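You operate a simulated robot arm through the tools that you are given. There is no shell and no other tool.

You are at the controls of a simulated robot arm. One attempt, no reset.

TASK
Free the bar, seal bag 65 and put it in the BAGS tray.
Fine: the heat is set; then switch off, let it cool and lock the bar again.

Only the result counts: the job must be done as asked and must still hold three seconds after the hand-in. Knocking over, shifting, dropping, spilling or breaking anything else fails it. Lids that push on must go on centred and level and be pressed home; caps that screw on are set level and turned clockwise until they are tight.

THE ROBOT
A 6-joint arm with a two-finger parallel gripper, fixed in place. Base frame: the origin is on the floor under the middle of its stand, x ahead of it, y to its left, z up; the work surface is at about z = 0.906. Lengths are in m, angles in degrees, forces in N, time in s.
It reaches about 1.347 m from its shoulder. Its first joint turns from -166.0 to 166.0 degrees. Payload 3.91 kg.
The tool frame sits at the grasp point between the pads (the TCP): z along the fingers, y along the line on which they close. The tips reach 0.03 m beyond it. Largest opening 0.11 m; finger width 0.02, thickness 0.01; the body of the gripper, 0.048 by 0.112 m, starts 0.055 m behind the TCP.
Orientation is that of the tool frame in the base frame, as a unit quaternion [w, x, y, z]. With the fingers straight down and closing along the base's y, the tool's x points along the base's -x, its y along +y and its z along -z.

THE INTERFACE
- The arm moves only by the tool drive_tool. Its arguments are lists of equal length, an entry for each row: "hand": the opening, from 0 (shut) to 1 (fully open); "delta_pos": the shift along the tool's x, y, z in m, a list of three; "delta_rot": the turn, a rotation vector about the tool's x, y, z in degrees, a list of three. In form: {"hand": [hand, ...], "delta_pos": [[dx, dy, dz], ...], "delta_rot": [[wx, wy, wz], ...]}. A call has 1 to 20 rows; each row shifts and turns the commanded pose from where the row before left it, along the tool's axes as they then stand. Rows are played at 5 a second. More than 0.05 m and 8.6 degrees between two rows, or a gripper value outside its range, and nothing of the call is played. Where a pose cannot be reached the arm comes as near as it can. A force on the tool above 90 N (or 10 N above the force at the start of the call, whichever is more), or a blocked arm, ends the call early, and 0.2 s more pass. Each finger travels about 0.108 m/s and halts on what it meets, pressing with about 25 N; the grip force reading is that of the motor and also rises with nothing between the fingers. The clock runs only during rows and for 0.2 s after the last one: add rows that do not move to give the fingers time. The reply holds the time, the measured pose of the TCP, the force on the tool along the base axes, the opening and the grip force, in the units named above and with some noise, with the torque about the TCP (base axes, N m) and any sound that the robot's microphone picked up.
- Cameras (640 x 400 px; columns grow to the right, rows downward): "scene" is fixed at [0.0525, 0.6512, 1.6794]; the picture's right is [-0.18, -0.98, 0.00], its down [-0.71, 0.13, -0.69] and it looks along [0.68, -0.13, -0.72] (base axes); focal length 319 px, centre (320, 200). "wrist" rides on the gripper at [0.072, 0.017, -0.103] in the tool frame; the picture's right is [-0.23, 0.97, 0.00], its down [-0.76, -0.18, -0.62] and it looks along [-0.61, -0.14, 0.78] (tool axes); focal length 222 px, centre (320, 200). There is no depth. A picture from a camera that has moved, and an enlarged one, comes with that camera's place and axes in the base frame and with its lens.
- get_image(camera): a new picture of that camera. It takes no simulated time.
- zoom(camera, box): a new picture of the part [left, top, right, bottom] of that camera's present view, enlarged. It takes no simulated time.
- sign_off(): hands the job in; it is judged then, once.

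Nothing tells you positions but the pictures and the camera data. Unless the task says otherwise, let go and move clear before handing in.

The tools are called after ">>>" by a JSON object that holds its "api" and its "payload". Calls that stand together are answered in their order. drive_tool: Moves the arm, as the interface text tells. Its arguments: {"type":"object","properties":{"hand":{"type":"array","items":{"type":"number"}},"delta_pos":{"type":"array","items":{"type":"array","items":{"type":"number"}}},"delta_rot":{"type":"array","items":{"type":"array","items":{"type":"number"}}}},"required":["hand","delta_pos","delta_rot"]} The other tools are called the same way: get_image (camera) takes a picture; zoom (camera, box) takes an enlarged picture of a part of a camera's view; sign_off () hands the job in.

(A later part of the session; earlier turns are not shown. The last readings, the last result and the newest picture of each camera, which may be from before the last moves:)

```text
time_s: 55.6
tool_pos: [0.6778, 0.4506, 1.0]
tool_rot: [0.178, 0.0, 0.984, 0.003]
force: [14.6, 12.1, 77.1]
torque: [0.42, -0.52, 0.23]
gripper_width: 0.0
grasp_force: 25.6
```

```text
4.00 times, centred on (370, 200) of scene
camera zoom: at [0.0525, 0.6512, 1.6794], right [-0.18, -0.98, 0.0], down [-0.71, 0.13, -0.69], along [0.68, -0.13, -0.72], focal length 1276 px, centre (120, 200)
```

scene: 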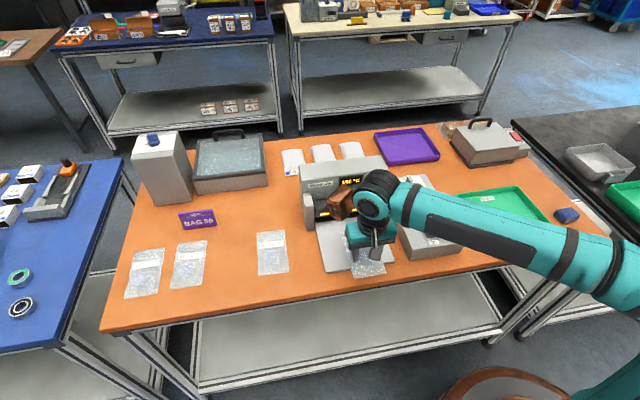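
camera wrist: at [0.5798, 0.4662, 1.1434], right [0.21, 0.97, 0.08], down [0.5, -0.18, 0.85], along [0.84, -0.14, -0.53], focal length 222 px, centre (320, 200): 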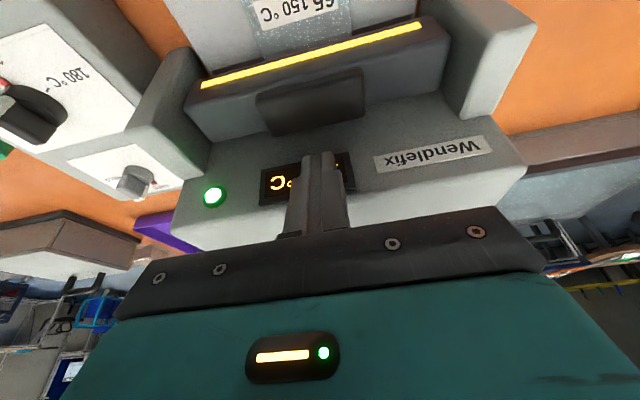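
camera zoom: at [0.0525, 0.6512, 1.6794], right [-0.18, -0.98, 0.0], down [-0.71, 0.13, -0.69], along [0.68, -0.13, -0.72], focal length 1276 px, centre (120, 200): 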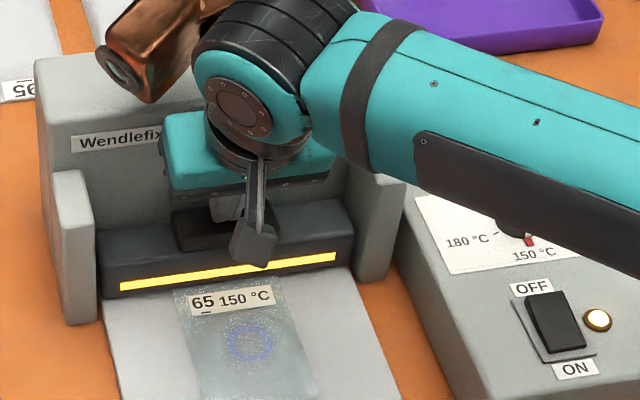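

The bar is down hard on the anvil (77 N). I'll ease to a firmer-but-safe force, hold, and watch the indicator.

>>> {"api": "drive_tool", "payload": {"hand": [0, 0, 0], "delta_pos": [[-0.0006, 0, -0.0017], [0, 0, 0], [0, 0, 0]], "delta_rot": [[0, 0, 0], [0, 0, 0], [0, 0, 0]]}}

>>> {"api": "get_image", "payload": {"camera": "wrist"}}

>>> {"api": "zoom", "payload": {"camera": "scene", "box": [290, 150, 450, 250]}}

```text
time_s: 56.4
tool_pos: [0.6772, 0.4519, 0.9989]
tool_rot: [0.176, 0.0, 0.984, 0.003]
force: [13.0, 10.6, 70.3]
torque: [0.31, -0.52, 0.26]
gripper_width: 0.0
grasp_force: 24.9
```

```text
taken
camera wrist: at [0.5737, 0.4669, 1.0715], right [0.21, 0.97, 0.08], down [0.5, -0.18, 0.85], along [0.84, -0.14, -0.52], focal length 222 px, centre (320, 200)
```

wrist: 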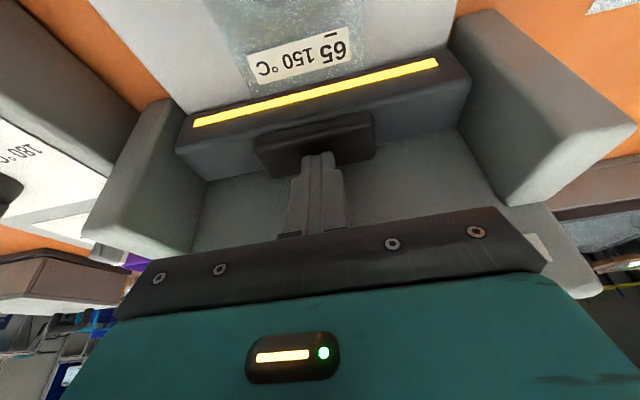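

```text
4.00 times, centred on (370, 200) of scene
camera zoom: at [0.0525, 0.6512, 1.6794], right [-0.18, -0.98, 0.0], down [-0.71, 0.13, -0.69], along [0.68, -0.13, -0.72], focal length 1276 px, centre (120, 200)
```

zoom: 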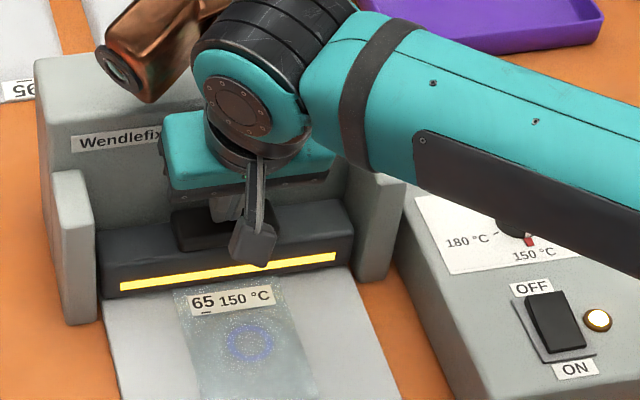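

Bar is closed on the film. Holding while listening for a signal.

>>> {"api": "drive_tool", "payload": {"hand": [0, 0, 0, 0, 0], "delta_pos": [[-0.0003, 0, -0.0009], [0, 0, 0], [0, 0, 0], [0, 0, 0], [0, 0, 0]], "delta_rot": [[0, 0, 0], [0, 0, 0], [0, 0, 0], [0, 0, 0], [0, 0, 0]]}}

>>> {"api": "zoom", "payload": {"camera": "wrist", "box": [160, 0, 480, 200]}}

```text
time_s: 57.6
tool_pos: [0.6784, 0.4513, 1.0004]
tool_rot: [0.176, 0.0, 0.984, 0.002]
force: [8.1, 10.3, 62.4]
torque: [0.33, -0.32, -0.12]
gripper_width: 0.0
grasp_force: 24.6
```

```text
2.00 times, centred on (320, 100) of wrist
camera zoom: at [0.5737, 0.467, 1.0717], right [0.21, 0.97, 0.08], down [0.5, -0.18, 0.85], along [0.84, -0.14, -0.52], focal length 444 px, centre (320, 400)
```

zoom: 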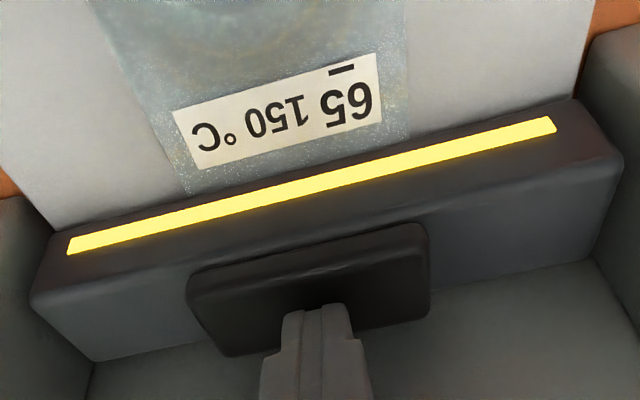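

>>> {"api": "drive_tool", "payload": {"hand": [0, 0, 0, 0, 0, 0], "delta_pos": [[0, 0, 0], [0, 0, 0], [0, 0, 0], [0, 0, 0], [0, 0, 0], [0, 0, 0]], "delta_rot": [[0, 0, 0], [0, 0, 0], [0, 0, 0], [0, 0, 0], [0, 0, 0], [0, 0, 0]]}}

>>> {"api": "zoom", "payload": {"camera": "wrist", "box": [160, 0, 480, 200]}}

>>> {"api": "get_image", "payload": {"camera": "scene"}}

```text
time_s: 59.0
tool_pos: [0.6781, 0.4505, 0.9997]
tool_rot: [0.176, -0.001, 0.984, 0.002]
force: [6.4, 11.6, 62.3]
torque: [0.36, -0.32, 0.07]
gripper_width: 0.0
grasp_force: 24.9
```

```text
2.00 times, centred on (320, 100) of wrist
camera zoom: at [0.5737, 0.4669, 1.0717], right [0.21, 0.97, 0.08], down [0.5, -0.18, 0.85], along [0.84, -0.14, -0.52], focal length 444 px, centre (320, 400)
```

zoom: 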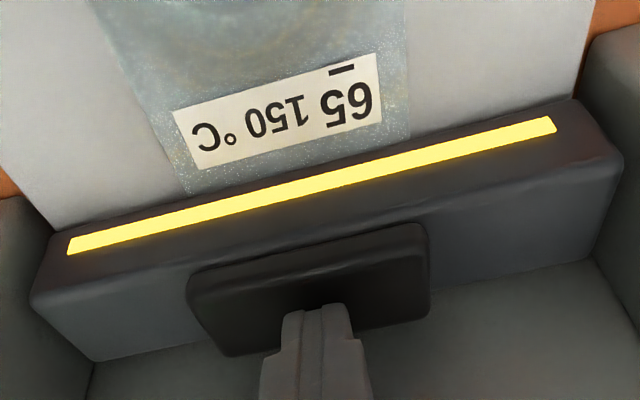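

```text
taken
```

scene: 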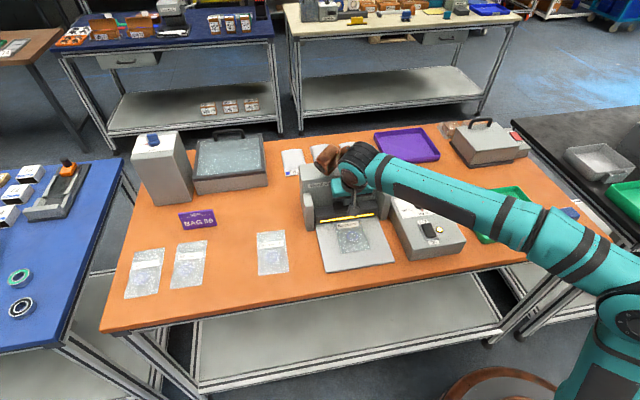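

Held about 4 s without a signal. I'll lift off and inspect the film for a seal line and the indicator state.

>>> {"api": "drive_tool", "payload": {"hand": [0, 0, 0, 0, 0, 0, 0], "delta_pos": [[-0.0021, 0, -0.0056], [-0.0041, 0, -0.0113], [-0.0041, 0, -0.0113], [-0.0068, 0, -0.0188], [-0.0103, 0, -0.0282], [0.0376, 0, -0.0137], [0.0376, 0, -0.0137]], "delta_rot": [[0, 0, 0], [0, 0, 0], [0, 0, 0], [0, 0, 0], [0, 0, 0], [0, 0, 0], [0, 0, 0]]}}

>>> {"api": "get_image", "payload": {"camera": "wrist"}}

>>> {"api": "zoom", "payload": {"camera": "scene", "box": [290, 150, 418, 230]}}

>>> {"api": "zoom", "payload": {"camera": "wrist", "box": [220, 0, 460, 150]}}

```text
time_s: 60.6
tool_pos: [0.5988, 0.4512, 1.0768]
tool_rot: [0.174, -0.001, 0.985, 0.0]
force: [1.0, 0.6, -0.9]
torque: [-0.01, 0.01, -0.03]
gripper_width: 0.0002
grasp_force: 24.7
```

```text
taken
camera wrist: at [0.4944, 0.4675, 1.1486], right [0.21, 0.97, 0.08], down [0.5, -0.18, 0.85], along [0.84, -0.14, -0.53], focal length 222 px, centre (320, 200)
```

wrist: 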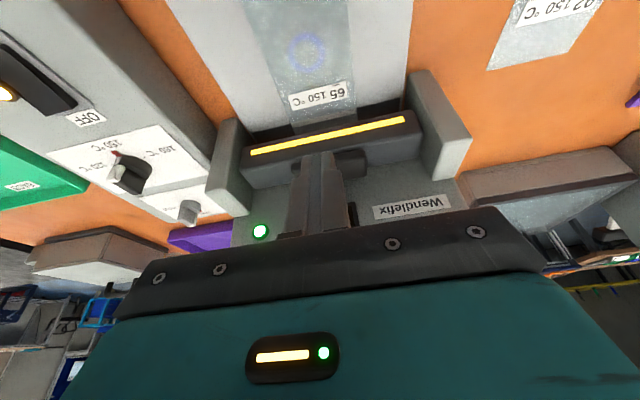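

```text
5.00 times, centred on (354, 190) of scene
camera zoom: at [0.0525, 0.6512, 1.6794], right [-0.18, -0.98, 0.0], down [-0.71, 0.13, -0.69], along [0.68, -0.13, -0.72], focal length 1595 px, centre (150, 250)
```

zoom: 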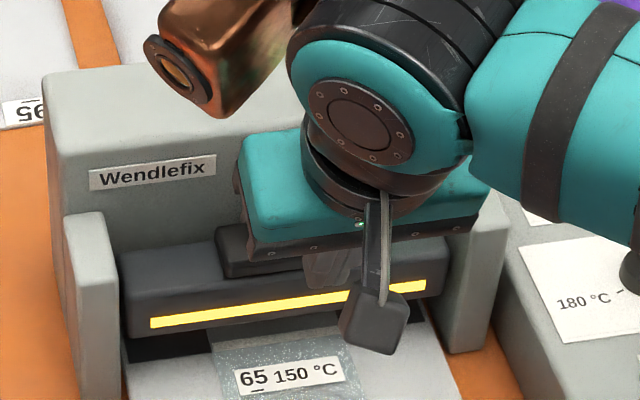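

```text
2.67 times, centred on (340, 75) of wrist
camera zoom: at [0.4944, 0.4675, 1.1486], right [0.21, 0.97, 0.08], down [0.5, -0.18, 0.85], along [0.84, -0.14, -0.53], focal length 592 px, centre (267, 533)
```

zoom: 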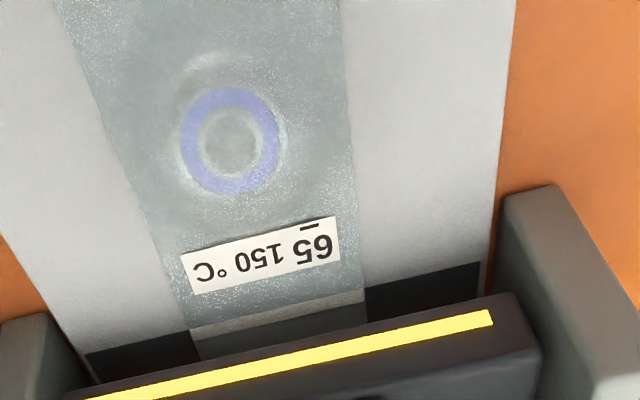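

The bar has sprung back up and there's now a band across the film at the anvil. I'll take the low view to examine it.

>>> {"api": "drive_tool", "payload": {"hand": [0, 0.3, 0.6, 0.6, 0.6, 0.6, 0.6, 0.6, 0.6], "delta_pos": [[0.042, 0, -0.0153], [0.042, 0, -0.0153], [0.042, 0, -0.0153], [0.042, 0, -0.0153], [0.015, 0, 0.035], [0.015, 0, 0.035], [0.01, 0, 0.02], [0, 0, 0], [0, 0, 0]], "delta_rot": [[0, 0, 0], [0, 0, 0], [0, 0, 0], [0, 0, 0], [0, 0, 0], [0, 0, 0], [0, -7, 0], [0, -7, 0], [0, 0, 0]]}}

>>> {"api": "get_image", "payload": {"camera": "wrist"}}

>>> {"api": "zoom", "payload": {"camera": "wrist", "box": [288, 160, 398, 229]}}

>>> {"api": "zoom", "payload": {"camera": "scene", "box": [310, 195, 390, 245]}}

```text
time_s: 62.6
tool_pos: [0.4135, 0.4526, 0.9769]
tool_rot: [0.293, 0.001, 0.956, 0.001]
force: [0.3, -0.1, -0.5]
torque: [-0.01, -0.01, 0.02]
gripper_width: 0.0658
grasp_force: 0.1
```

```text
taken
camera wrist: at [0.2941, 0.4686, 1.0225], right [0.19, 0.97, 0.13], down [0.28, -0.18, 0.94], along [0.94, -0.14, -0.31], focal length 222 px, centre (320, 200)
```

wrist: 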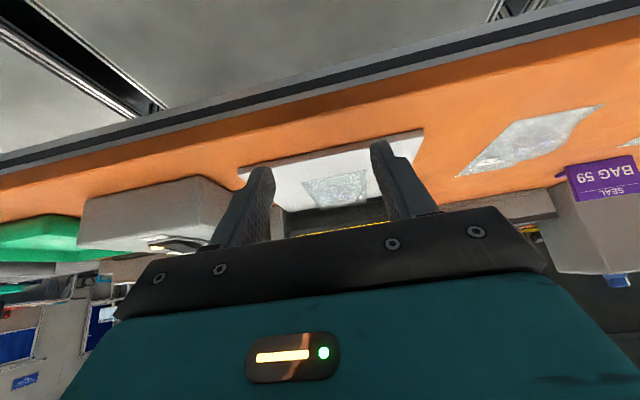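

```text
5.80 times, centred on (343, 194) of wrist
camera zoom: at [0.2941, 0.4686, 1.0225], right [0.19, 0.97, 0.13], down [0.28, -0.18, 0.94], along [0.94, -0.14, -0.31], focal length 1288 px, centre (187, 232)
```

zoom: 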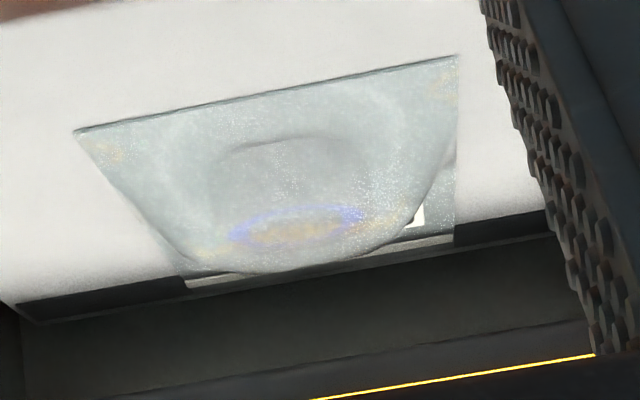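

```text
8.00 times, centred on (350, 220) of scene
camera zoom: at [0.0525, 0.6512, 1.6794], right [-0.18, -0.98, 0.0], down [-0.71, 0.13, -0.69], along [0.68, -0.13, -0.72], focal length 2552 px, centre (80, 40)
```

zoom: 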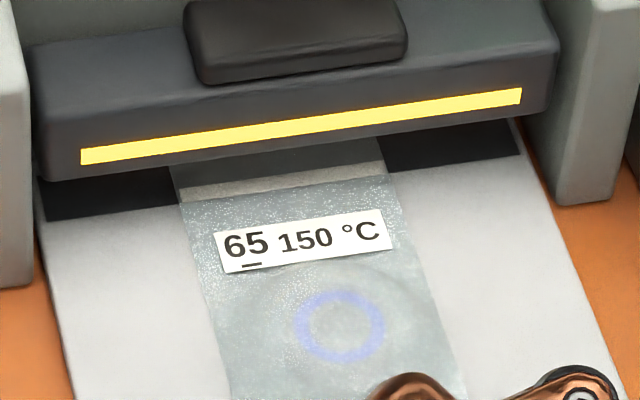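

A clear whitish seal line now runs across the full film width above the label, so bag 65 is sealed. I'll straighten the tool and go back above the bag to pick it up.

>>> {"api": "drive_tool", "payload": {"hand": [0.65, 0.65, 0.65, 0.65, 0.65, 0.65, 0.65, 0.65, 0.65, 0.65, 0.65, 0.65], "delta_pos": [[-0.0148, 0, -0.022], [-0.0148, 0, -0.022], [0, 0, 0], [0, 0, 0], [0, 0, 0], [0, 0, 0], [-0.0461, 0, 0], [-0.0461, 0, 0], [-0.0461, 0, 0], [-0.0461, 0, 0], [0, 0, 0], [0, 0, 0]], "delta_rot": [[0, 0, 0], [0, 0, 0], [0, 8.5, 0], [0, 8.5, 0], [0, 8.5, 0], [0, 8.5, 0], [0, 0, 0], [0, 0, 0], [0, 0, 0], [0, 0, 0], [0, 0, 0], [0, 0, 0]]}}

>>> {"api": "get_image", "payload": {"camera": "wrist"}}

```text
time_s: 65.2
tool_pos: [0.5968, 0.4527, 1.0307]
tool_rot: [0.001, 0.0, 1.0, 0.001]
force: [0.4, 0.7, 0.2]
torque: [0.02, -0.01, -0.03]
gripper_width: 0.0715
grasp_force: 0.0
```

```text
taken
camera wrist: at [0.5232, 0.4698, 1.1343], right [0.23, 0.97, 0.0], down [0.76, -0.18, 0.62], along [0.61, -0.14, -0.78], focal length 222 px, centre (320, 200)
```

wrist: 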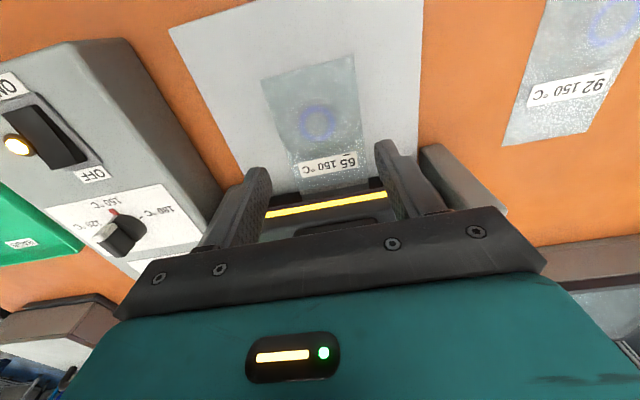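

>>> {"api": "drive_tool", "payload": {"hand": [0.65, 0.65, 0.65, 0.65, 0.65], "delta_pos": [[-0.0013, -0.0027, 0.03], [0, 0, 0.03], [0, 0, 0.015], [0, 0, 0.008], [0, 0, 0]], "delta_rot": [[0, 0, 0], [0, 0, 0], [0, 0, 0], [0, 0, 0], [0, 0, 0]]}}

>>> {"api": "zoom", "payload": {"camera": "wrist", "box": [200, 40, 440, 250]}}

```text
time_s: 66.4
tool_pos: [0.5996, 0.4503, 0.9488]
tool_rot: [0.001, 0.0, 1.0, 0.002]
force: [0.4, 0.9, 0.2]
torque: [-0.05, 0.0, -0.02]
gripper_width: 0.0718
grasp_force: 0.0
```

```text
1.90 times, centred on (320, 145) of wrist
camera zoom: at [0.526, 0.4661, 1.052], right [0.23, 0.97, 0.0], down [0.76, -0.18, 0.62], along [0.61, -0.14, -0.78], focal length 423 px, centre (320, 305)
```

zoom: 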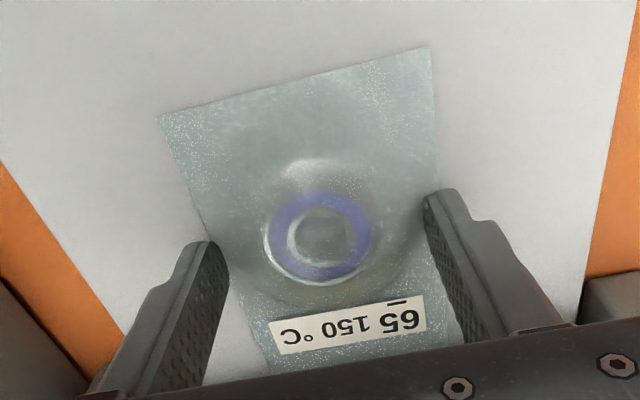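

Well aligned over the ring as before. Down 2 mm more and grip.

>>> {"api": "drive_tool", "payload": {"hand": [0.65, 0.65, 0.55, 0.45, 0.35, 0.2, 0.2, 0.2], "delta_pos": [[0.0005, 0.0005, 0.0015], [0, 0, 0.0005], [0, 0, 0], [0, 0, 0], [0, 0, 0], [0, 0, 0], [0, 0, 0], [0, 0, 0]], "delta_rot": [[0, 0, 0], [0, 0, 0], [0, 0, 0], [0, 0, 0], [0, 0, 0], [0, 0, 0], [0, 0, 0], [0, 0, 0]]}}

```text
time_s: 68.2
tool_pos: [0.6006, 0.4493, 0.9472]
tool_rot: [0.001, 0.0, 1.0, 0.001]
force: [-0.5, 0.6, 2.5]
torque: [-0.14, 0.02, 0.04]
gripper_width: 0.0467
grasp_force: 25.1
```

Gripped. I'll lift slightly, withdraw straight back from under the bar, then rise.

>>> {"api": "drive_tool", "payload": {"hand": [0.2, 0.2, 0.2, 0.2, 0.2, 0.2, 0.2, 0.2, 0.2, 0.2], "delta_pos": [[0, 0, -0.004], [0, 0, -0.005], [0.01, 0, 0], [0.02, 0, 0], [0.03, 0, 0], [0.03, 0, 0], [0.03, 0, 0], [0, 0, -0.04], [0, 0, -0.04], [0, 0, 0]], "delta_rot": [[0, 0, 0], [0, 0, 0], [0, 0, 0], [0, 0, 0], [0, 0, 0], [0, 0, 0], [0, 0, 0], [0, 0, 0], [0, 0, 0], [0, 0, 0]]}}

>>> {"api": "get_image", "payload": {"camera": "wrist"}}

>>> {"api": "get_image", "payload": {"camera": "scene"}}

```text
time_s: 70.4
tool_pos: [0.4765, 0.4492, 1.0346]
tool_rot: [0.001, 0.0, 1.0, 0.001]
force: [0.1, 0.2, -1.0]
torque: [0.0, 0.03, 0.02]
gripper_width: 0.047
grasp_force: 25.1
```

```text
taken
camera wrist: at [0.404, 0.4657, 1.1378], right [0.23, 0.97, 0.0], down [0.76, -0.18, 0.62], along [0.61, -0.14, -0.78], focal length 222 px, centre (320, 200)
```

wrist: 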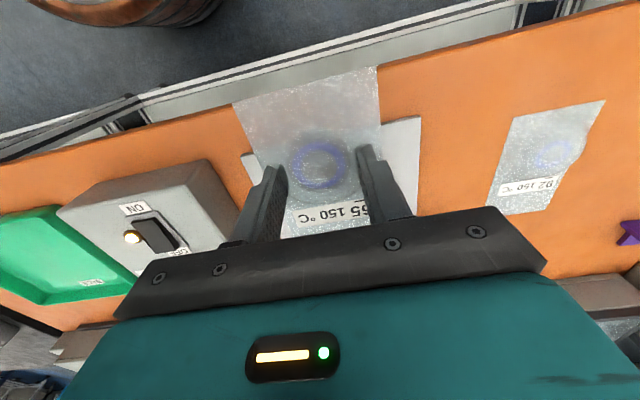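

```text
taken
```

scene: 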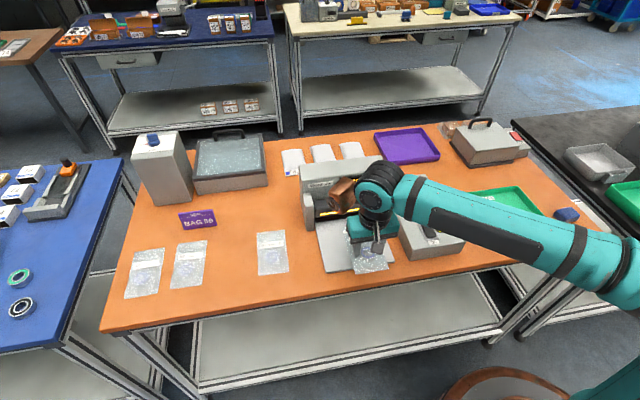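

Bag withdrawn cleanly. The BAGS tray spans roughly x 0.51–0.69, y -0.14–0.08; I'll carry the bag over it and turn it 90° so it fits lengthwise.

>>> {"api": "drive_tool", "payload": {"hand": [0.2, 0.2, 0.2, 0.2, 0.2, 0.2, 0.2, 0.2, 0.2, 0.2, 0.2, 0.2, 0.2, 0.2], "delta_pos": [[0, 0, -0.033], [0, 0, -0.033], [-0.0105, -0.038, 0], [-0.0105, -0.038, 0], [-0.0105, -0.038, 0], [-0.0105, -0.038, 0], [-0.0105, -0.038, 0], [-0.0105, -0.038, 0], [-0.0105, -0.038, 0], [-0.0105, -0.038, 0], [-0.0105, -0.038, 0], [-0.0105, -0.038, 0], [-0.0105, -0.038, 0], [-0.0105, -0.038, 0]], "delta_rot": [[0, 0, 0], [0, 0, 0], [0, 0, 0], [0, 0, 0], [0, 0, 0], [0, 0, 0], [0, 0, 0], [0, 0, 0], [0, 0, 0], [0, 0, 0], [0, 0, 0], [0, 0, 0], [0, 0, 0], [0, 0, 0]]}}

>>> {"api": "drive_tool", "payload": {"hand": [0.2, 0.2, 0.2, 0.2, 0.2, 0.2, 0.2, 0.2, 0.2, 0.2, 0.2, 0.2], "delta_pos": [[0, 0, 0], [0, 0, 0], [0, 0, 0], [0, 0, 0], [0, 0, 0], [0, 0, 0], [0, 0, 0], [0, 0, 0], [0, 0, 0], [0, 0, 0], [0, 0, 0], [0, 0, 0]], "delta_rot": [[0, 0, 8.182], [0, 0, 8.182], [0, 0, 8.182], [0, 0, 8.182], [0, 0, 8.182], [0, 0, 8.182], [0, 0, 8.182], [0, 0, 8.182], [0, 0, 8.182], [0, 0, 8.182], [0, 0, 8.182], [0, 0, 0]]}}

>>> {"api": "get_image", "payload": {"camera": "wrist"}}

>>> {"api": "get_image", "payload": {"camera": "scene"}}

>>> {"api": "zoom", "payload": {"camera": "scene", "box": [290, 150, 482, 270]}}

```text
time_s: 73.4
tool_pos: [0.6062, -0.0064, 1.1]
tool_rot: [0.001, -0.001, 1.0, 0.001]
force: [0.1, 0.2, -1.3]
torque: [-0.02, 0.01, 0.01]
gripper_width: 0.0469
grasp_force: 25.3
```

```text
time_s: 76.0
tool_pos: [0.6052, -0.0071, 1.1023]
tool_rot: [0.0, 0.707, 0.708, 0.001]
force: [0.3, -0.2, -0.5]
torque: [0.01, 0.02, -0.04]
gripper_width: 0.047
grasp_force: 24.4
```

```text
taken
camera wrist: at [0.6209, 0.065, 1.2046], right [0.97, -0.23, 0.0], down [-0.18, -0.76, 0.62], along [-0.14, -0.61, -0.78], focal length 222 px, centre (320, 200)
```

wrist: 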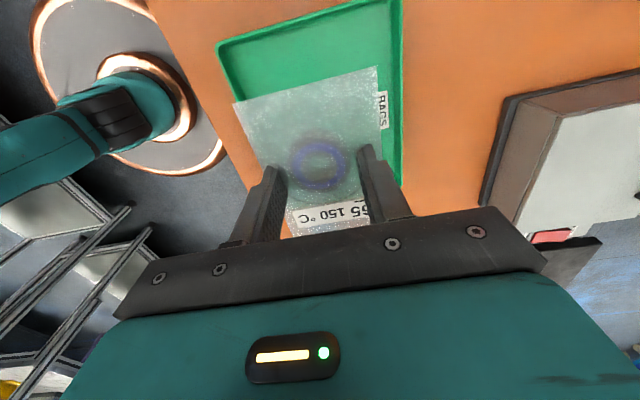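

```text
taken
```

scene: 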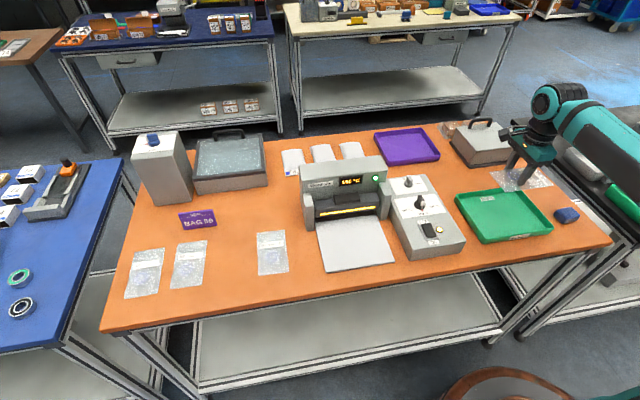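

```text
3.33 times, centred on (386, 210) of scene
camera zoom: at [0.0525, 0.6512, 1.6794], right [-0.18, -0.98, 0.0], down [-0.71, 0.13, -0.69], along [0.68, -0.13, -0.72], focal length 1063 px, centre (100, 167)
```

zoom: 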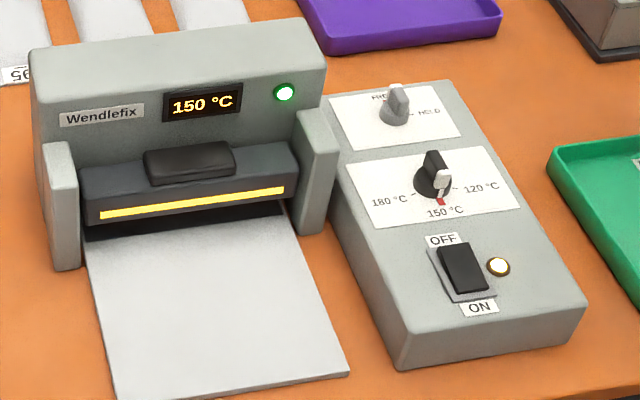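

The bag is centred over the BAGS tray. I'll lower it in.

>>> {"api": "drive_tool", "payload": {"hand": [0.2, 0.2, 0.2, 0.2, 0.2, 0.2], "delta_pos": [[0, 0, 0.04], [0, 0, 0.04], [0, 0, 0.04], [0, 0, 0.025], [0, 0, 0.009], [0, 0, 0]], "delta_rot": [[0, 0, 0], [0, 0, 0], [0, 0, 0], [0, 0, 0], [0, 0, 0], [0, 0, 0]]}}

>>> {"api": "get_image", "payload": {"camera": "wrist"}}

>>> {"api": "zoom", "payload": {"camera": "scene", "box": [430, 120, 590, 250]}}

```text
time_s: 77.4
tool_pos: [0.6058, -0.0075, 0.948]
tool_rot: [-0.001, 0.708, 0.706, 0.001]
force: [1.4, 0.6, -1.1]
torque: [0.03, 0.03, 0.01]
gripper_width: 0.0469
grasp_force: 25.4
```

```text
taken
camera wrist: at [0.6217, 0.065, 1.0514], right [0.97, -0.23, 0.0], down [-0.18, -0.76, 0.62], along [-0.14, -0.61, -0.78], focal length 222 px, centre (320, 200)
```

wrist: 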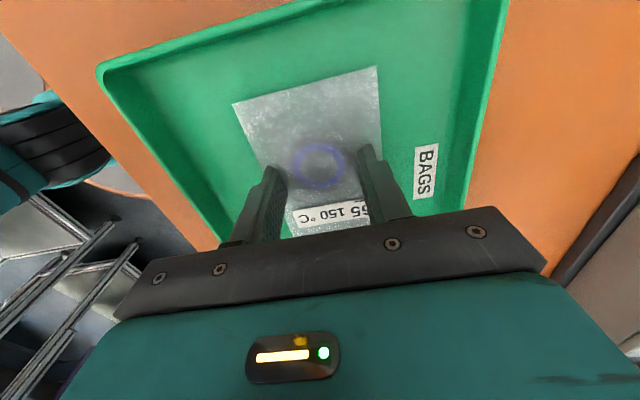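

```text
3.08 times, centred on (510, 185) of scene
camera zoom: at [0.0525, 0.6512, 1.6794], right [-0.18, -0.98, 0.0], down [-0.71, 0.13, -0.69], along [0.68, -0.13, -0.72], focal length 982 px, centre (-265, 246)
```

zoom: 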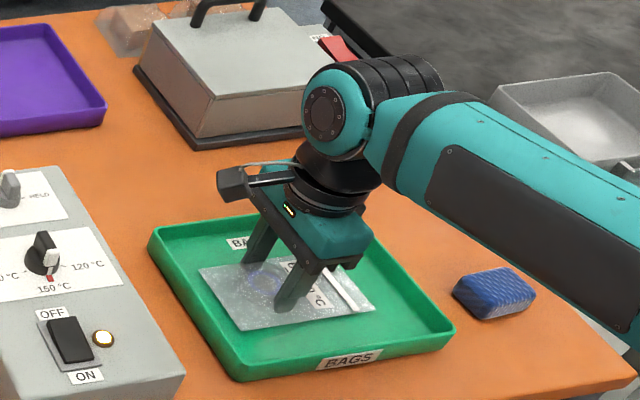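

The seal line is visible on the bag and it fits inside the tray. Lowering the last few millimetres.

>>> {"api": "drive_tool", "payload": {"hand": [0.2, 0.2, 0.2, 0.2, 0.2], "delta_pos": [[0, 0, 0.0015], [0, 0, 0.0015], [0, 0, 0.0015], [0, 0, 0.001], [0, 0, 0]], "delta_rot": [[0, 0, 0], [0, 0, 0], [0, 0, 0], [0, 0, 0], [0, 0, 0]]}}

```text
time_s: 78.6
tool_pos: [0.6055, -0.008, 0.9424]
tool_rot: [0.001, 0.707, 0.708, 0.001]
force: [0.8, 1.1, 3.6]
torque: [-0.36, 0.14, 0.05]
gripper_width: 0.0467
grasp_force: 25.0
```

Light contact with the tray floor. Releasing and rising.

>>> {"api": "drive_tool", "payload": {"hand": [0.4, 0.46, 0.5, 0.58, 0.6, 0.6], "delta_pos": [[0, 0, 0], [0, 0, 0], [0, 0, 0], [0, 0, 0], [0, 0, 0], [0, 0, 0]], "delta_rot": [[0, 0, 0], [0, 0, 0], [0, 0, 0], [0, 0, 0], [0, 0, 0], [0, 0, 0]]}}

>>> {"api": "drive_tool", "payload": {"hand": [0.6, 0.6, 0.6, 0.6, 0.6, 0.6], "delta_pos": [[0, 0, -0.01], [0, 0, -0.03], [0, 0, -0.04], [0, 0, -0.04], [0, 0, -0.04], [0, 0, 0]], "delta_rot": [[0, 0, 0], [0, 0, 0], [0, 0, 0], [0, 0, 0], [0, 0, 0], [0, 0, 0]]}}

>>> {"api": "get_image", "payload": {"camera": "wrist"}}

>>> {"api": "zoom", "payload": {"camera": "scene", "box": [430, 120, 590, 250]}}

```text
time_s: 80.0
tool_pos: [0.6052, -0.0069, 0.9425]
tool_rot: [-0.001, 0.707, 0.707, 0.001]
force: [0.0, 0.4, 0.2]
torque: [0.01, 0.04, -0.02]
gripper_width: 0.0661
grasp_force: 0.0
```

```text
time_s: 81.4
tool_pos: [0.604, -0.0066, 1.1018]
tool_rot: [0.0, 0.707, 0.707, 0.002]
force: [-0.1, 2.0, -0.6]
torque: [0.0, 0.02, 0.02]
gripper_width: 0.066
grasp_force: 0.1
```

```text
taken
camera wrist: at [0.62, 0.0658, 1.2063], right [0.97, -0.23, 0.0], down [-0.18, -0.76, 0.62], along [-0.14, -0.61, -0.78], focal length 222 px, centre (320, 200)
```

wrist: 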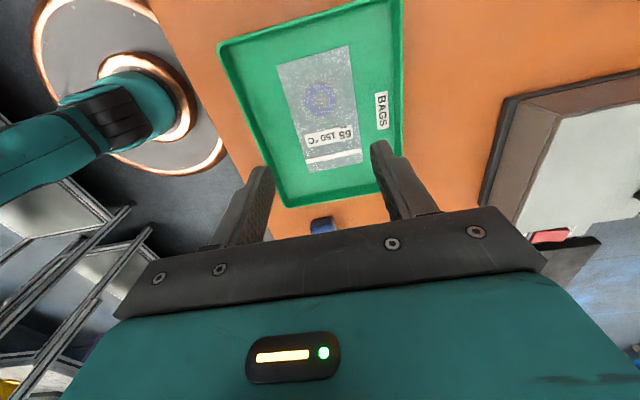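

```text
3.08 times, centred on (510, 185) of scene
camera zoom: at [0.0525, 0.6512, 1.6794], right [-0.18, -0.98, 0.0], down [-0.71, 0.13, -0.69], along [0.68, -0.13, -0.72], focal length 982 px, centre (-265, 246)
```

zoom: 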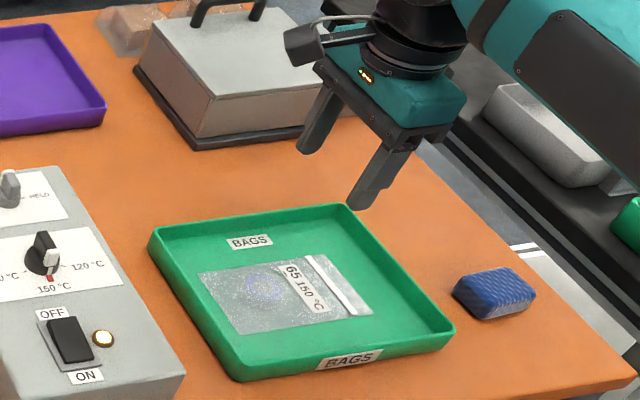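

Bag 65, sealed, lies flat in the BAGS tray. Next I'll turn the gripper back, close the fingers, and go above the OFF end of the rocker.

>>> {"api": "drive_tool", "payload": {"hand": [0.6, 0.6, 0.6, 0.6, 0.6, 0.4, 0.2, 0, 0, 0, 0, 0], "delta_pos": [[0, 0, 0], [0, 0, 0], [0, 0, 0], [0, 0, 0], [0, 0, 0], [0, 0, 0], [0, 0, 0], [0, 0, 0], [0, 0, 0], [0, 0, 0], [0, 0, 0], [0, 0, 0]], "delta_rot": [[0, 0, -8.182], [0, 0, -8.182], [0, 0, -8.182], [0, 0, -8.182], [0, 0, -8.182], [0, 0, -8.182], [0, 0, -8.182], [0, 0, -8.182], [0, 0, -8.182], [0, 0, -8.182], [0, 0, -8.182], [0, 0, 0]]}}

>>> {"api": "drive_tool", "payload": {"hand": [0, 0, 0, 0, 0, 0, 0], "delta_pos": [[0.0076, 0.0424, 0], [0.0076, 0.0424, 0], [0.0076, 0.0424, 0], [0.0076, 0.0424, 0], [0.0076, 0.0424, 0], [0.0076, 0.0424, 0.02], [0, 0, 0.02]], "delta_rot": [[0, 0, 0], [0, 0, 0], [0, 0, 0], [0, 0, 0], [0, 0, 0], [0, 0, 0], [0, 0, 0]]}}

>>> {"api": "get_image", "payload": {"camera": "wrist"}}

>>> {"api": "zoom", "payload": {"camera": "wrist", "box": [250, 80, 410, 180]}}

>>> {"api": "zoom", "payload": {"camera": "scene", "box": [380, 170, 476, 230]}}

```text
time_s: 84.0
tool_pos: [0.6035, -0.007, 1.1021]
tool_rot: [0.001, -0.001, 1.0, 0.001]
force: [-0.4, 1.1, 1.0]
torque: [0.02, -0.01, -0.05]
gripper_width: 0.0
grasp_force: 24.9
```

```text
time_s: 85.6
tool_pos: [0.5571, 0.2456, 1.0617]
tool_rot: [0.001, 0.001, 1.0, 0.001]
force: [-0.3, 0.4, 0.1]
torque: [0.02, 0.0, 0.02]
gripper_width: 0.0
grasp_force: 25.1
```

```text
taken
camera wrist: at [0.4835, 0.2623, 1.1653], right [0.23, 0.97, 0.0], down [0.76, -0.18, 0.62], along [0.61, -0.14, -0.78], focal length 222 px, centre (320, 200)
```

wrist: 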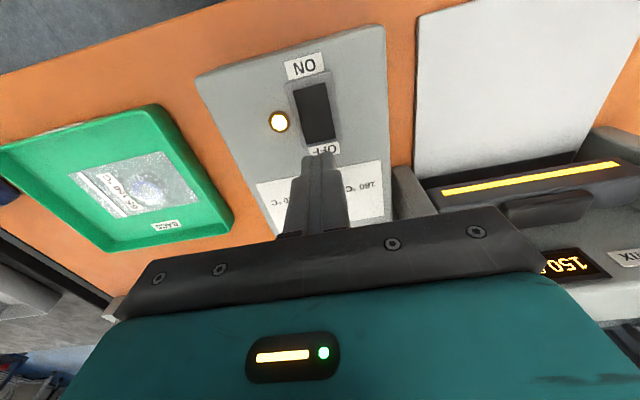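

```text
4.00 times, centred on (330, 130) of wrist
camera zoom: at [0.4835, 0.2623, 1.1653], right [0.23, 0.97, 0.0], down [0.76, -0.18, 0.62], along [0.61, -0.14, -0.78], focal length 888 px, centre (280, 480)
```

zoom: 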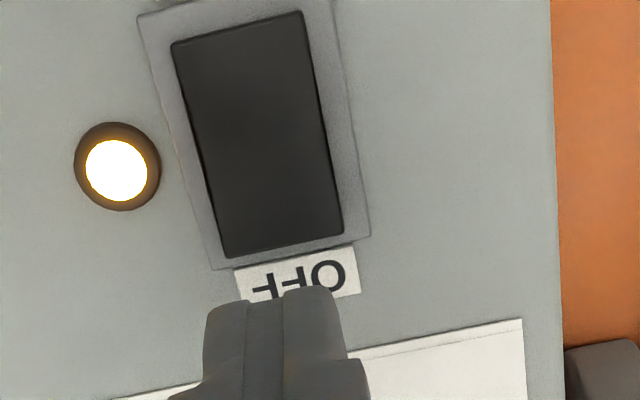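

```text
6.67 times, centred on (428, 200) of scene
camera zoom: at [0.0525, 0.6512, 1.6794], right [-0.18, -0.98, 0.0], down [-0.71, 0.13, -0.69], along [0.68, -0.13, -0.72], focal length 2126 px, centre (-400, 200)
```

zoom: 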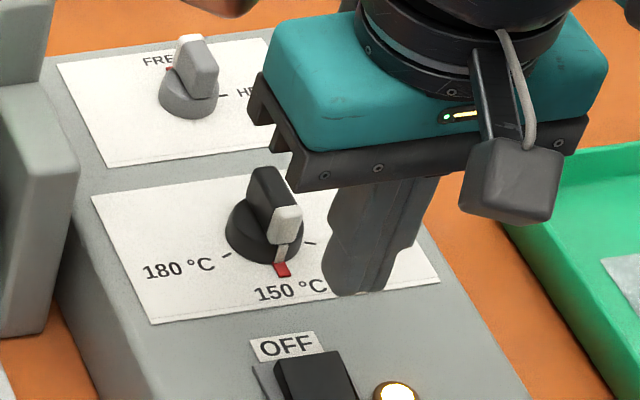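

The closed fingertips are directly above the OFF end of the rocker. Descending to near contact, then pressing gently.

>>> {"api": "drive_tool", "payload": {"hand": [0, 0, 0, 0, 0], "delta_pos": [[0, 0, 0.02], [0, 0, 0.015], [0, 0, 0.01], [0, 0, 0.003], [0, 0, 0]], "delta_rot": [[0, 0, 0], [0, 0, 0], [0, 0, 0], [0, 0, 0], [0, 0, 0]]}}

>>> {"api": "zoom", "payload": {"camera": "wrist", "box": [250, 80, 410, 180]}}

>>> {"api": "zoom", "payload": {"camera": "scene", "box": [390, 195, 470, 245]}}

```text
time_s: 86.8
tool_pos: [0.5584, 0.2467, 1.0138]
tool_rot: [0.001, 0.0, 1.0, 0.0]
force: [-0.4, 0.7, 0.4]
torque: [0.01, -0.01, -0.04]
gripper_width: 0.0
grasp_force: 25.0
```

```text
4.00 times, centred on (330, 130) of wrist
camera zoom: at [0.485, 0.2635, 1.1169], right [0.23, 0.97, 0.0], down [0.76, -0.18, 0.62], along [0.61, -0.14, -0.78], focal length 888 px, centre (280, 480)
```

zoom: 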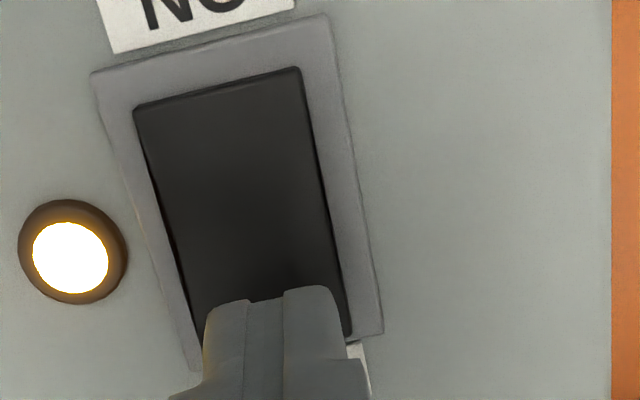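

```text
8.00 times, centred on (430, 220) of scene
camera zoom: at [0.0525, 0.6512, 1.6794], right [-0.18, -0.98, 0.0], down [-0.71, 0.13, -0.69], along [0.68, -0.13, -0.72], focal length 2552 px, centre (-560, 40)
```

zoom: 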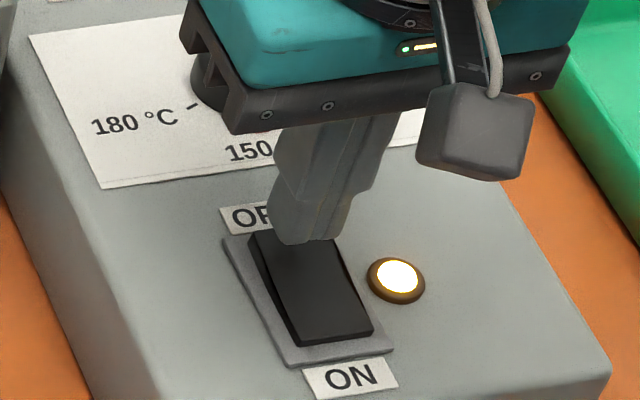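

>>> {"api": "drive_tool", "payload": {"hand": [0, 0, 0, 0, 0], "delta_pos": [[0, 0, 0.002], [0, 0, 0.002], [0, 0, 0.002], [0, 0, 0.002], [0, 0, 0]], "delta_rot": [[0, 0, 0], [0, 0, 0], [0, 0, 0], [0, 0, 0], [0, 0, 0]]}}

>>> {"api": "zoom", "payload": {"camera": "scene", "box": [390, 195, 470, 245]}}

```text
time_s: 88.0
tool_pos: [0.5592, 0.2476, 1.0056]
tool_rot: [0.001, 0.001, 1.0, 0.001]
force: [-0.2, 0.5, 0.0]
torque: [0.01, 0.01, 0.02]
gripper_width: 0.0002
grasp_force: 25.3
```

```text
8.00 times, centred on (430, 220) of scene
camera zoom: at [0.0525, 0.6512, 1.6794], right [-0.18, -0.98, 0.0], down [-0.71, 0.13, -0.69], along [0.68, -0.13, -0.72], focal length 2552 px, centre (-560, 40)
```

zoom: 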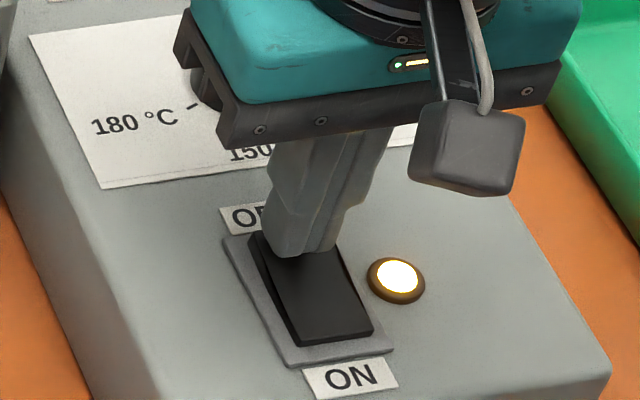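

Not yet touching, so I'll continue down in 2 mm steps.

>>> {"api": "drive_tool", "payload": {"hand": [0, 0, 0, 0, 0], "delta_pos": [[0, 0, 0.002], [0, 0, 0.0015], [0, 0, 0.0015], [0, 0, 0.0015], [0, 0, 0]], "delta_rot": [[0, 0, 0], [0, 0, 0], [0, 0, 0], [0, 0, 0], [0, 0, 0]]}}

>>> {"api": "zoom", "payload": {"camera": "scene", "box": [390, 195, 470, 245]}}

```text
time_s: 89.2
tool_pos: [0.5589, 0.2467, 1.0018]
tool_rot: [0.004, 0.0, 1.0, 0.002]
force: [3.3, -1.5, 38.8]
torque: [-0.08, 0.27, -0.01]
gripper_width: 0.0001
grasp_force: 24.9
heard: click
```

```text
8.00 times, centred on (430, 220) of scene
camera zoom: at [0.0525, 0.6512, 1.6794], right [-0.18, -0.98, 0.0], down [-0.71, 0.13, -0.69], along [0.68, -0.13, -0.72], focal length 2552 px, centre (-560, 40)
```

zoom: 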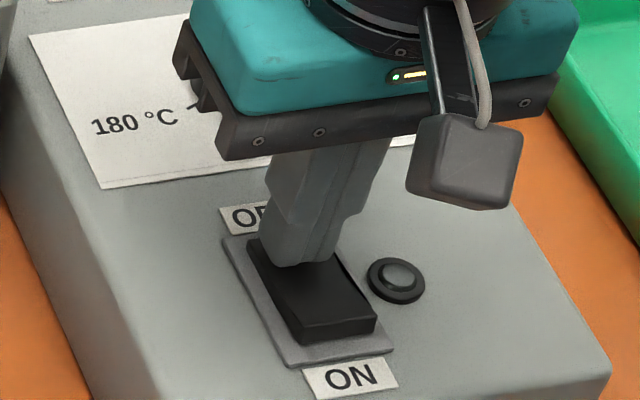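

Click heard, lamp out: switched off. I'll rise and watch the display as it cools.

>>> {"api": "drive_tool", "payload": {"hand": [0, 0, 0.2, 0.4, 0.4], "delta_pos": [[0, 0, -0.01], [0, 0, -0.03], [0, 0, -0.04], [0, 0, -0.03], [0, 0, 0]], "delta_rot": [[0, 0, 0], [0, 0, 0], [0, 0, 0], [0, 0, 0], [0, 0, 0]]}}

>>> {"api": "zoom", "payload": {"camera": "scene", "box": [290, 150, 482, 270]}}

```text
time_s: 90.4
tool_pos: [0.5579, 0.2489, 1.1097]
tool_rot: [0.0, 0.0, 1.0, 0.001]
force: [-0.7, -0.2, 0.2]
torque: [0.01, -0.02, 0.01]
gripper_width: 0.0439
grasp_force: 0.0
```

```text
3.33 times, centred on (386, 210) of scene
camera zoom: at [0.0525, 0.6512, 1.6794], right [-0.18, -0.98, 0.0], down [-0.71, 0.13, -0.69], along [0.68, -0.13, -0.72], focal length 1063 px, centre (100, 167)
```

zoom: 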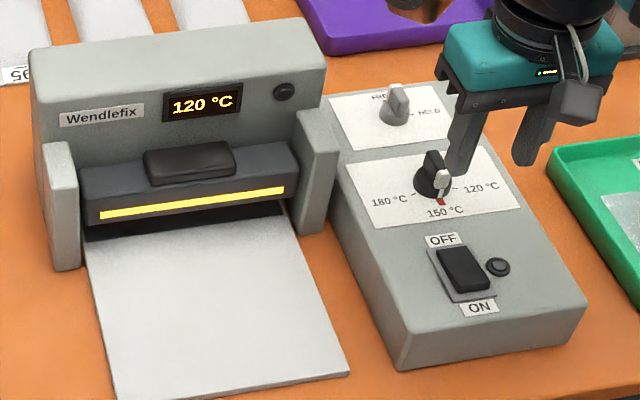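

The display has dropped to 120 °C and is falling. While it cools I'll move above the lock knob and wait there without touching it.

>>> {"api": "drive_tool", "payload": {"hand": [0.5, 0.5, 0.5, 0.5, 0.5, 0.5, 0.5, 0.5, 0.5, 0.5, 0.5, 0.5, 0.5, 0.5, 0.5, 0.5, 0.5, 0.5, 0.5, 0.5], "delta_pos": [[-0.045, -0.0048, 0], [-0.045, -0.0048, 0], [-0.045, -0.0048, 0], [-0.045, -0.0048, 0], [0, 0, 0], [0, 0, 0], [0, 0, 0], [0, 0, 0], [0, 0, 0], [0, 0, 0], [0, 0, 0], [0, 0, 0], [0, 0, 0], [0, 0, 0], [0, 0, 0], [0, 0, 0], [0, 0, 0], [0, 0, 0], [0, 0, 0], [0, 0, 0]], "delta_rot": [[0, 0, 0], [0, 0, 0], [0, 0, 0], [0, 0, 0], [0, 0, 0], [0, 0, 0], [0, 0, 0], [0, 0, 0], [0, 0, 0], [0, 0, 0], [0, 0, 0], [0, 0, 0], [0, 0, 0], [0, 0, 0], [0, 0, 0], [0, 0, 0], [0, 0, 0], [0, 0, 0], [0, 0, 0], [0, 0, 0]]}}

>>> {"api": "zoom", "payload": {"camera": "scene", "box": [290, 150, 482, 270]}}

>>> {"api": "zoom", "payload": {"camera": "wrist", "box": [240, 60, 400, 160]}}

```text
time_s: 94.6
tool_pos: [0.7407, 0.2281, 1.112]
tool_rot: [0.001, 0.0, 1.0, 0.001]
force: [-0.2, 0.4, -0.7]
torque: [0.02, -0.01, 0.03]
gripper_width: 0.0552
grasp_force: 0.1
```

```text
3.33 times, centred on (386, 210) of scene
camera zoom: at [0.0525, 0.6512, 1.6794], right [-0.18, -0.98, 0.0], down [-0.71, 0.13, -0.69], along [0.68, -0.13, -0.72], focal length 1063 px, centre (100, 167)
```

zoom: 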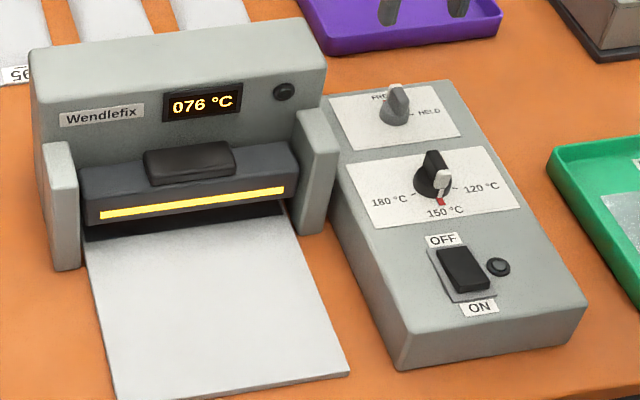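

```text
4.00 times, centred on (320, 110) of wrist
camera zoom: at [0.6661, 0.2455, 1.2151], right [0.23, 0.97, 0.0], down [0.76, -0.18, 0.62], along [0.61, -0.14, -0.78], focal length 888 px, centre (320, 560)
```

zoom: 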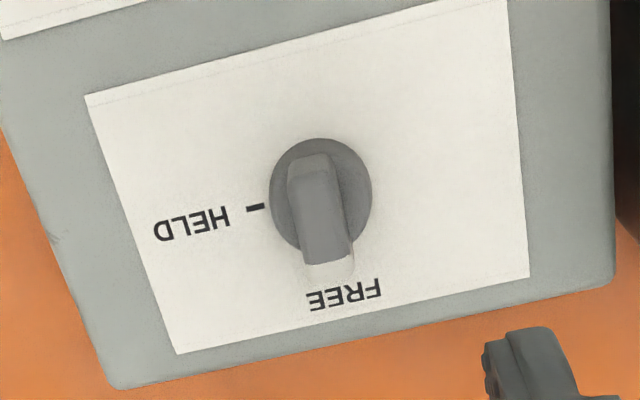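

Now 76 °C with the strip still glowing. Waiting further.

>>> {"api": "drive_tool", "payload": {"hand": [0.5, 0.5, 0.5, 0.5, 0.5, 0.5, 0.5, 0.5, 0.5, 0.5, 0.5, 0.5, 0.5, 0.5, 0.5, 0.5, 0.5, 0.5, 0.5, 0.5], "delta_pos": [[0.002, 0.0007, 0], [0, 0, 0], [0, 0, 0], [0, 0, 0], [0, 0, 0], [0, 0, 0], [0, 0, 0], [0, 0, 0], [0, 0, 0], [0, 0, 0], [0, 0, 0], [0, 0, 0], [0, 0, 0], [0, 0, 0], [0, 0, 0], [0, 0, 0], [0, 0, 0], [0, 0, 0], [0, 0, 0], [0, 0, 0]], "delta_rot": [[0, 0, 0], [0, 0, 0], [0, 0, 0], [0, 0, 0], [0, 0, 0], [0, 0, 0], [0, 0, 0], [0, 0, 0], [0, 0, 0], [0, 0, 0], [0, 0, 0], [0, 0, 0], [0, 0, 0], [0, 0, 0], [0, 0, 0], [0, 0, 0], [0, 0, 0], [0, 0, 0], [0, 0, 0], [0, 0, 0]]}}

>>> {"api": "drive_tool", "payload": {"hand": [0.5, 0.5, 0.5, 0.5, 0.5, 0.5, 0.5, 0.5, 0.5, 0.5, 0.5, 0.5, 0.5, 0.5, 0.5, 0.5, 0.5, 0.5, 0.5, 0.5], "delta_pos": [[0, 0, 0], [0, 0, 0], [0, 0, 0], [0, 0, 0], [0, 0, 0], [0, 0, 0], [0, 0, 0], [0, 0, 0], [0, 0, 0], [0, 0, 0], [0, 0, 0], [0, 0, 0], [0, 0, 0], [0, 0, 0], [0, 0, 0], [0, 0, 0], [0, 0, 0], [0, 0, 0], [0, 0, 0], [0, 0, 0]], "delta_rot": [[0, 0, 0], [0, 0, 0], [0, 0, 0], [0, 0, 0], [0, 0, 0], [0, 0, 0], [0, 0, 0], [0, 0, 0], [0, 0, 0], [0, 0, 0], [0, 0, 0], [0, 0, 0], [0, 0, 0], [0, 0, 0], [0, 0, 0], [0, 0, 0], [0, 0, 0], [0, 0, 0], [0, 0, 0], [0, 0, 0]]}}

>>> {"api": "zoom", "payload": {"camera": "scene", "box": [290, 150, 482, 270]}}

```text
time_s: 98.8
tool_pos: [0.7376, 0.229, 1.1113]
tool_rot: [0.001, 0.0, 1.0, 0.002]
force: [-0.6, -0.1, -0.5]
torque: [0.03, 0.04, 0.05]
gripper_width: 0.0548
grasp_force: 0.1
```

```text
time_s: 103.0
tool_pos: [0.7379, 0.2299, 1.1114]
tool_rot: [0.001, 0.0, 1.0, 0.001]
force: [0.6, 0.5, 0.1]
torque: [-0.04, 0.02, 0.03]
gripper_width: 0.055
grasp_force: 0.0
```

```text
3.33 times, centred on (386, 210) of scene
camera zoom: at [0.0525, 0.6512, 1.6794], right [-0.18, -0.98, 0.0], down [-0.71, 0.13, -0.69], along [0.68, -0.13, -0.72], focal length 1063 px, centre (100, 167)
```

zoom: 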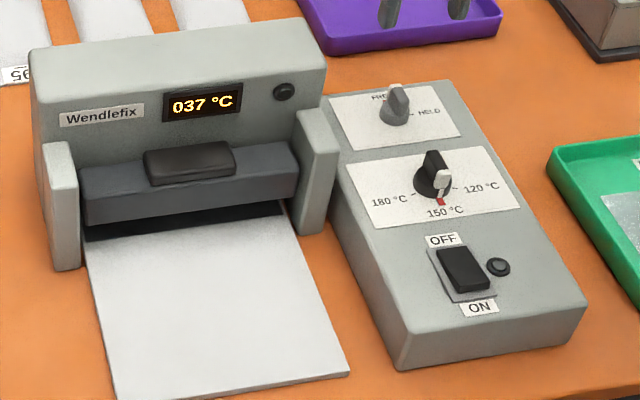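

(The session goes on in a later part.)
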